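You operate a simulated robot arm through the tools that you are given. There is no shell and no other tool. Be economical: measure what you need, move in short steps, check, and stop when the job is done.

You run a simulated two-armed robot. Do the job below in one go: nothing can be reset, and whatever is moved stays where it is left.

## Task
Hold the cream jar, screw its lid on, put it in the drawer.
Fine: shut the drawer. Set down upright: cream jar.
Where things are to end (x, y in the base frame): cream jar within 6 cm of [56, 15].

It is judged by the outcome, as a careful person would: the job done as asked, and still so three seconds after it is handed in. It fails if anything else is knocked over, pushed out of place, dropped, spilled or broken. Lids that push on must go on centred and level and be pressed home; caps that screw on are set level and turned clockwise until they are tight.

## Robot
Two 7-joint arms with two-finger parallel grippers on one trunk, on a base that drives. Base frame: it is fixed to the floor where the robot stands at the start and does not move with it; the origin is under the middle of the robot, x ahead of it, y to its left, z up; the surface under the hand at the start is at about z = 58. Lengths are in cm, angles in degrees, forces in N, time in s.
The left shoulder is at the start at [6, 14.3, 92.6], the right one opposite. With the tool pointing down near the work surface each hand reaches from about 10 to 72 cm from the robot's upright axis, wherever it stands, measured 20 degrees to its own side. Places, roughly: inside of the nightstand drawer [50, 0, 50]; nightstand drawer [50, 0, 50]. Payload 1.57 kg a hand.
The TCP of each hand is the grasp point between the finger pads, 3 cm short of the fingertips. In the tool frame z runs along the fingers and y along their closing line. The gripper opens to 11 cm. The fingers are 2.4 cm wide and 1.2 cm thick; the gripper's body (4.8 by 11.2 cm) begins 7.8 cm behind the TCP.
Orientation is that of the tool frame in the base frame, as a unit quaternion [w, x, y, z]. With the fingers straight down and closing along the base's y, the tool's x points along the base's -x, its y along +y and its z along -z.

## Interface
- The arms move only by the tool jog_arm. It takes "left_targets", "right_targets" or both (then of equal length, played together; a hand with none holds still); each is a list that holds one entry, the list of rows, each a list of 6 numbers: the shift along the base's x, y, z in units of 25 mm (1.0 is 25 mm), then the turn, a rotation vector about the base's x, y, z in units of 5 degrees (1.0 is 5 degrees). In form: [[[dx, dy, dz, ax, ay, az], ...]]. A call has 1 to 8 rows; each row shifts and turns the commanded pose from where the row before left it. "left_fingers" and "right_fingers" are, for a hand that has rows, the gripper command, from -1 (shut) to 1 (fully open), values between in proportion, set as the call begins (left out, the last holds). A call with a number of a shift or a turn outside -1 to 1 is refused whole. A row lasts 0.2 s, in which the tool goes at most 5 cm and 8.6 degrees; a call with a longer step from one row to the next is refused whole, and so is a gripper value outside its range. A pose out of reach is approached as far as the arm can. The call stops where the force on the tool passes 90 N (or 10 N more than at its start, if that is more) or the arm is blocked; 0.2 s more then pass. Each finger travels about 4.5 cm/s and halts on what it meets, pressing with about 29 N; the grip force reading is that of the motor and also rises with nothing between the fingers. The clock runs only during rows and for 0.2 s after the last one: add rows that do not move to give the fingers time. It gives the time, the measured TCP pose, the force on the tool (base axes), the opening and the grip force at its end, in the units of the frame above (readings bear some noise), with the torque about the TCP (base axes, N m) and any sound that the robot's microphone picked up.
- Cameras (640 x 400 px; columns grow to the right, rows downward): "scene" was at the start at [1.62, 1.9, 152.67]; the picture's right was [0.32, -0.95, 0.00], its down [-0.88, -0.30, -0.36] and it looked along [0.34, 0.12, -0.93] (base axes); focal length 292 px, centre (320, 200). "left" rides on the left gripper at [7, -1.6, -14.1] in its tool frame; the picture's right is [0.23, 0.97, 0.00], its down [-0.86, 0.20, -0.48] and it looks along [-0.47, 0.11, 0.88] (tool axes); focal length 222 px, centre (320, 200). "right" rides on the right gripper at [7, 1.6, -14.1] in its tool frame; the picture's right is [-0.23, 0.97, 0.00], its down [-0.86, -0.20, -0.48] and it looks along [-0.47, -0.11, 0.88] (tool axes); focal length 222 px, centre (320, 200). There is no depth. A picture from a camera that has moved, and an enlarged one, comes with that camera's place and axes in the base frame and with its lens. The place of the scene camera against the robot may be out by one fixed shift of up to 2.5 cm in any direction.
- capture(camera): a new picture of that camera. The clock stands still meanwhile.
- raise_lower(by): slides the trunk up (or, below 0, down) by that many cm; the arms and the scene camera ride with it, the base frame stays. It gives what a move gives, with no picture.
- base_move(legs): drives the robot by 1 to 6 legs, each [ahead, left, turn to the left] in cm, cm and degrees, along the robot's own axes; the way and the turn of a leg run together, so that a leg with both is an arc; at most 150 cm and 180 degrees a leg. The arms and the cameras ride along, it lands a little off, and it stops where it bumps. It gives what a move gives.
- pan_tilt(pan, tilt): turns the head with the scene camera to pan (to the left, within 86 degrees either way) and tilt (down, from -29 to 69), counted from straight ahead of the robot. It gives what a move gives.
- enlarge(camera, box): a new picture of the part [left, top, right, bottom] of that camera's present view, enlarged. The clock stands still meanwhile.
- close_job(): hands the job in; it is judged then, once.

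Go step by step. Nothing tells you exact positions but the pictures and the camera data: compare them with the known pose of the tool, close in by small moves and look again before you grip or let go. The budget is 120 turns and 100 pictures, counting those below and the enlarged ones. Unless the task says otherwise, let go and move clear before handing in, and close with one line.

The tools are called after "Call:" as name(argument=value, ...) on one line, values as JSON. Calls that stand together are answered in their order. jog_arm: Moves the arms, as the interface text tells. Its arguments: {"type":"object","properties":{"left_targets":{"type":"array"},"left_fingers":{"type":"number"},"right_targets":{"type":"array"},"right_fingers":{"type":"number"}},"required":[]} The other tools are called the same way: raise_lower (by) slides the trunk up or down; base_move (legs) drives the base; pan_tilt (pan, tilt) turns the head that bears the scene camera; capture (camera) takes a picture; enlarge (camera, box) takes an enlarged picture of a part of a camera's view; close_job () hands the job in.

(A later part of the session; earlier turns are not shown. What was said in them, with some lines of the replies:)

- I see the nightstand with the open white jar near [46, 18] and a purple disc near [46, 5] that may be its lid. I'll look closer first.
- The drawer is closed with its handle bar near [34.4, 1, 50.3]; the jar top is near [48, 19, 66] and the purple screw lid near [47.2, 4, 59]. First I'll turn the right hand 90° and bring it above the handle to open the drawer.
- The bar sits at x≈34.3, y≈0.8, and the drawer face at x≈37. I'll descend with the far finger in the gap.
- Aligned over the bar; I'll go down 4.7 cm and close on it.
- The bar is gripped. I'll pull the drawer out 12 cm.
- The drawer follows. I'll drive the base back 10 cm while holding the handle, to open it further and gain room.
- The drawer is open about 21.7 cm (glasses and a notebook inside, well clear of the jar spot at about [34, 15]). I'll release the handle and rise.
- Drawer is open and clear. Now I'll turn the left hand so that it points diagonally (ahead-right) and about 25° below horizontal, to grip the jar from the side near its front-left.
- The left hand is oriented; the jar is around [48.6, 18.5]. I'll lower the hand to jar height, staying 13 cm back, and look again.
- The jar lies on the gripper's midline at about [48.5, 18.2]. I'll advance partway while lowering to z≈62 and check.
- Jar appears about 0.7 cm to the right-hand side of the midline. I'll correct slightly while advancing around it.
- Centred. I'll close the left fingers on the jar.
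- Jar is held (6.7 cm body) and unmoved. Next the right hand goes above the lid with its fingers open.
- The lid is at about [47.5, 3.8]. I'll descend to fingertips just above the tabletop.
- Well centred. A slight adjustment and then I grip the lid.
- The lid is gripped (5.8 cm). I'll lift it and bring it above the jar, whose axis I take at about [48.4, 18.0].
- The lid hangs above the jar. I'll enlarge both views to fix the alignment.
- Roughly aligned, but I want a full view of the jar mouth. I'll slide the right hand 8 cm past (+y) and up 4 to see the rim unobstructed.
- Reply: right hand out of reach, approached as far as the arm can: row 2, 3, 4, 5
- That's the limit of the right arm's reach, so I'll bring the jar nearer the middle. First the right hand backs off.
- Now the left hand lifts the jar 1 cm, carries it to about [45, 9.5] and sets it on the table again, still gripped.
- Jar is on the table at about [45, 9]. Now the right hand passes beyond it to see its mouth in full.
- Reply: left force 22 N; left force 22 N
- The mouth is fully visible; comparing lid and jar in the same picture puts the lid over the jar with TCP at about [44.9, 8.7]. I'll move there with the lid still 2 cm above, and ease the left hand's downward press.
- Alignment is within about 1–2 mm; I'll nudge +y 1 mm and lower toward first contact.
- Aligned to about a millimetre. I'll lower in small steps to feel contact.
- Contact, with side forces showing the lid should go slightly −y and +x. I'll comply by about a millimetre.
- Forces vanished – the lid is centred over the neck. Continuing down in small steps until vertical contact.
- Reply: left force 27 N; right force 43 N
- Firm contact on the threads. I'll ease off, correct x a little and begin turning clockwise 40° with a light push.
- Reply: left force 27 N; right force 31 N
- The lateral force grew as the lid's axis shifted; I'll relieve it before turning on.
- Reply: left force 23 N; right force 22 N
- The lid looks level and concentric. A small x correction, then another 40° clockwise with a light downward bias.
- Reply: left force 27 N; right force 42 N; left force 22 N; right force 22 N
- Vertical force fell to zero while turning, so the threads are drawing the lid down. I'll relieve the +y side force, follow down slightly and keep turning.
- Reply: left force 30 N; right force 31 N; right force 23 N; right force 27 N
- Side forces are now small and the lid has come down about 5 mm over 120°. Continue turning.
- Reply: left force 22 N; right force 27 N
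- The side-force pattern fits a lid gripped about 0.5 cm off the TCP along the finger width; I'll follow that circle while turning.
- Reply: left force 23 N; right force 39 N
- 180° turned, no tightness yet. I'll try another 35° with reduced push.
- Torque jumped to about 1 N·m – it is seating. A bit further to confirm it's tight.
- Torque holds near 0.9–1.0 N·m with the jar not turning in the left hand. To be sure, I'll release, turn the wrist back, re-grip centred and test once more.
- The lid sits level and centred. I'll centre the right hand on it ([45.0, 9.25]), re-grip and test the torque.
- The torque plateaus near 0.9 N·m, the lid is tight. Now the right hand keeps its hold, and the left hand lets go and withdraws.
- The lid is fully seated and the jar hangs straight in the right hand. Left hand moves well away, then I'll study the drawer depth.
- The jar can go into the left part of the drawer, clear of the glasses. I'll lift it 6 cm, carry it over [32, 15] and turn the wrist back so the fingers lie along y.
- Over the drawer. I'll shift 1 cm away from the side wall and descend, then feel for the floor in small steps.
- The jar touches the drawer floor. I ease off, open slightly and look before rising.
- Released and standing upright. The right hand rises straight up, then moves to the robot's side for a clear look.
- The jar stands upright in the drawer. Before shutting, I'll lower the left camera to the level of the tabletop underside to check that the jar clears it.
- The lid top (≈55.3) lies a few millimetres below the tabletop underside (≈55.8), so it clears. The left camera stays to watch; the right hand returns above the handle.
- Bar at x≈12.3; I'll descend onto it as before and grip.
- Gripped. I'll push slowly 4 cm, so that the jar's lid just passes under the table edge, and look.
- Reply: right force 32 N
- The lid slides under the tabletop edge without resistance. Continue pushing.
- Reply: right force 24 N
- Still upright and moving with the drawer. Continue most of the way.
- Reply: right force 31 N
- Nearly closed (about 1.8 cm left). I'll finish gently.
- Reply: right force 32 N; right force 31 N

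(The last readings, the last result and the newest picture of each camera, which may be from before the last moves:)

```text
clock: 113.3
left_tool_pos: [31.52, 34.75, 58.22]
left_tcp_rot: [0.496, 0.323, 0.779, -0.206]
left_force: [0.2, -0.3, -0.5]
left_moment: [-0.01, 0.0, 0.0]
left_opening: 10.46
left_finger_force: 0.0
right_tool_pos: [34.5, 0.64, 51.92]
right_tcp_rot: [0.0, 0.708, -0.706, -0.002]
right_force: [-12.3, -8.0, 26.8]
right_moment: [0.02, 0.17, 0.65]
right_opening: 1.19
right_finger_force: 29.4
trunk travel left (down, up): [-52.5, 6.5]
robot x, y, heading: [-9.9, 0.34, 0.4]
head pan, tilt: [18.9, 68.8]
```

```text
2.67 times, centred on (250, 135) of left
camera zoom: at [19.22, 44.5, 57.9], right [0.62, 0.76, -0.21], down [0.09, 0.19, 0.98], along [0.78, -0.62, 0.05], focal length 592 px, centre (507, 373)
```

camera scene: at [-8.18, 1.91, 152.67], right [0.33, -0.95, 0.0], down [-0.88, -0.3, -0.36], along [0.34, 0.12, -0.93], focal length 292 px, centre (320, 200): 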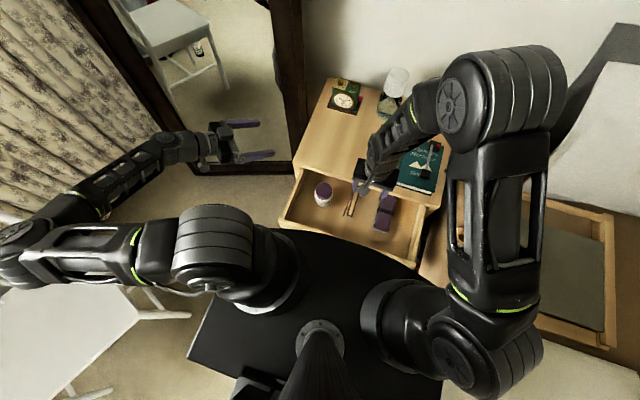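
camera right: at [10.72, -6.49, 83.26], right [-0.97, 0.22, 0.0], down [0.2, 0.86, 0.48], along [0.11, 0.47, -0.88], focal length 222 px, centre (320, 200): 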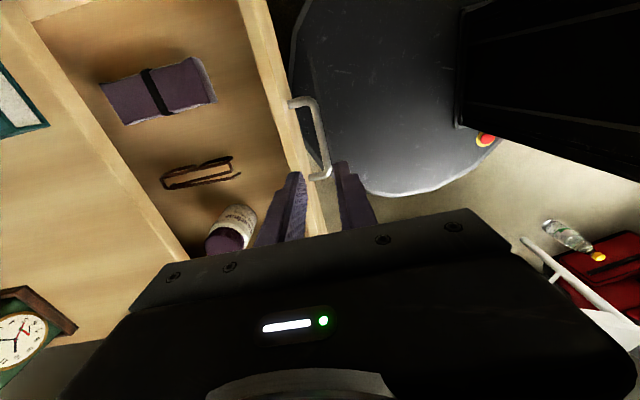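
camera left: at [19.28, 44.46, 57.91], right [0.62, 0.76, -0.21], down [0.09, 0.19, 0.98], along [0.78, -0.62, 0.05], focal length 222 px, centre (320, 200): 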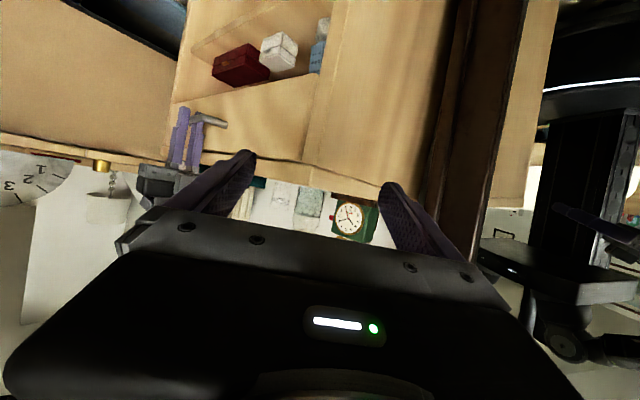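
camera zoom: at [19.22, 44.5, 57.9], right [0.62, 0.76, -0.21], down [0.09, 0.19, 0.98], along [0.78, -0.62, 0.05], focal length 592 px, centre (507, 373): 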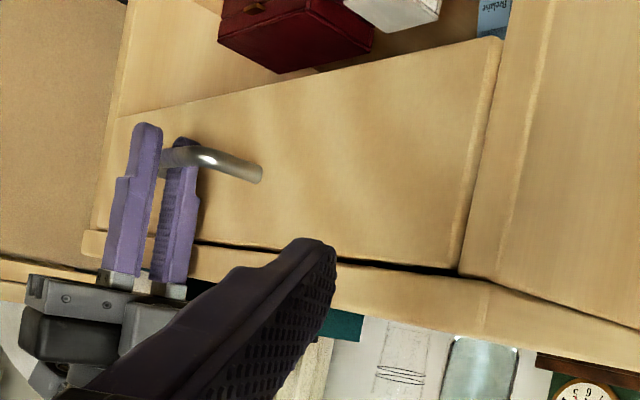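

The drawer is shut against its stop. I'll open the fingers slightly, rise straight out, and back both hands off.

Call:
jog_arm(right_targets=[[[0, 0, 0, 0, 0, 0], [-0.06, 0, 0, 0, 0, 0], [0, 0, 0.4, 0, 0, 0], [0, 0, 0.9, 0, 0, 0], [0, 0, 0.9, 0, 0, 0], [0, 0, 0.9, 0, 0, 0], [0, 0, 0.9, 0, 0, 0], [0, 0, 0.9, 0, 0, 0]]], right_fingers=-0.58)

Call:
jog_arm(right_targets=[[[-0.3, -0.3, 0.9, 0, 0, 0], [-0.3, -0.3, 0.9, 0, 0, 0], [-0.3, -0.3, 0.9, 0, 0, 0], [-0.3, -0.3, 0.9, 0, 0, 0], [-0.3, -0.3, 0.5, 0, 0, 0]]], left_targets=[[[-0.5, 0.5, 0.9, 0, 0, 0], [-0.5, 0.5, 0.9, 0, 0, 0], [-0.3, 0.3, 0.9, 0, 0, 0], [0, 0, 0.9, 0, 0, 0], [0, 0, 0.9, 0, 0, 0]]])

Call:
capture(camera="scene")

Call:
capture(camera="right")

```text
clock: 115.1
left_tool_pos: [31.63, 34.68, 58.12]
left_tcp_rot: [0.496, 0.322, 0.779, -0.206]
left_force: [-0.5, 0.8, 0.2]
left_moment: [0.0, 0.0, -0.03]
left_opening: 10.47
left_finger_force: 0.1
right_tool_pos: [34.35, 0.48, 64.44]
right_tcp_rot: [0.0, 0.708, -0.706, 0.0]
right_force: [0.3, -0.6, 0.1]
right_moment: [0.04, -0.03, -0.01]
right_opening: 2.3
right_finger_force: 0.0
trunk travel left (down, up): [-52.5, 6.5]
robot x, y, heading: [-9.94, 0.11, 0.1]
head pan, tilt: [18.9, 68.8]
```

```text
clock: 116.3
left_tool_pos: [28.47, 37.73, 69.36]
left_tcp_rot: [0.495, 0.322, 0.78, -0.206]
left_force: [0.2, -1.2, -0.2]
left_moment: [0.03, -0.01, 0.01]
left_opening: 10.42
left_finger_force: 0.1
right_tool_pos: [30.96, -2.99, 74.38]
right_tcp_rot: [0.0, 0.707, -0.707, 0.0]
right_force: [-0.1, -0.8, 0.0]
right_moment: [0.0, 0.02, 0.0]
right_opening: 2.3
right_finger_force: 0.0
trunk travel left (down, up): [-52.5, 6.5]
robot x, y, heading: [-10.15, -0.0, -0.1]
head pan, tilt: [18.9, 68.8]
```

```text
23 pictures are left
camera scene: at [-8.2, 1.87, 152.66], right [0.33, -0.95, 0.0], down [-0.88, -0.3, -0.36], along [0.34, 0.12, -0.93], focal length 292 px, centre (320, 200)
```

scene: 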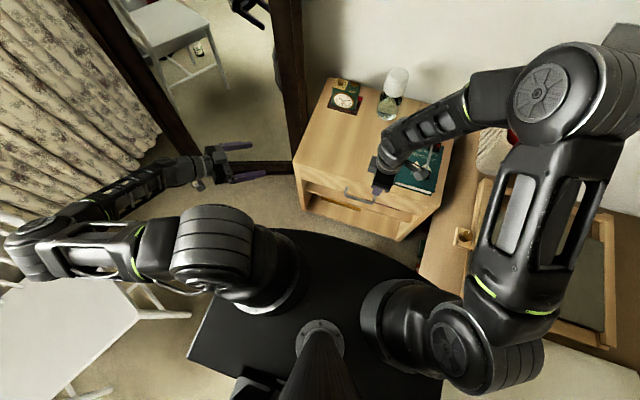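

```text
22 pictures are left
camera right: at [29.19, -10.06, 88.43], right [-0.97, 0.23, 0.0], down [0.2, 0.86, 0.48], along [0.11, 0.47, -0.88], focal length 222 px, centre (320, 200)
```

right: 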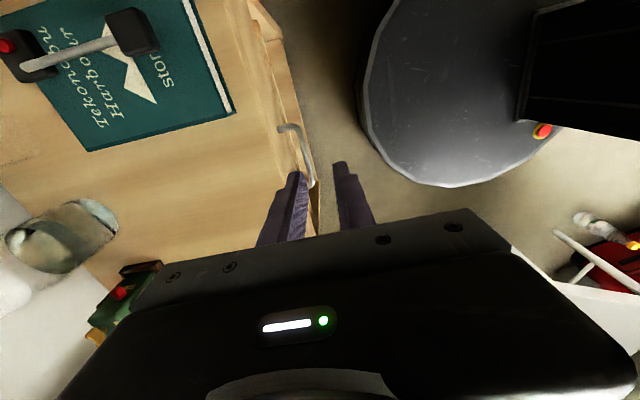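

The drawer is shut with the jar inside, at about [54.5, 14]. The clock, bottle and book are where they were, and both hands are clear, so I'm handing in.

Call:
close_job()

```text
The job is handed in.
```

The cream jar's lid is screwed on tight, and the jar is in the shut drawer at about [54.5, 14], roughly 2 cm from the target; it was upright when last visible, just before the drawer closed.
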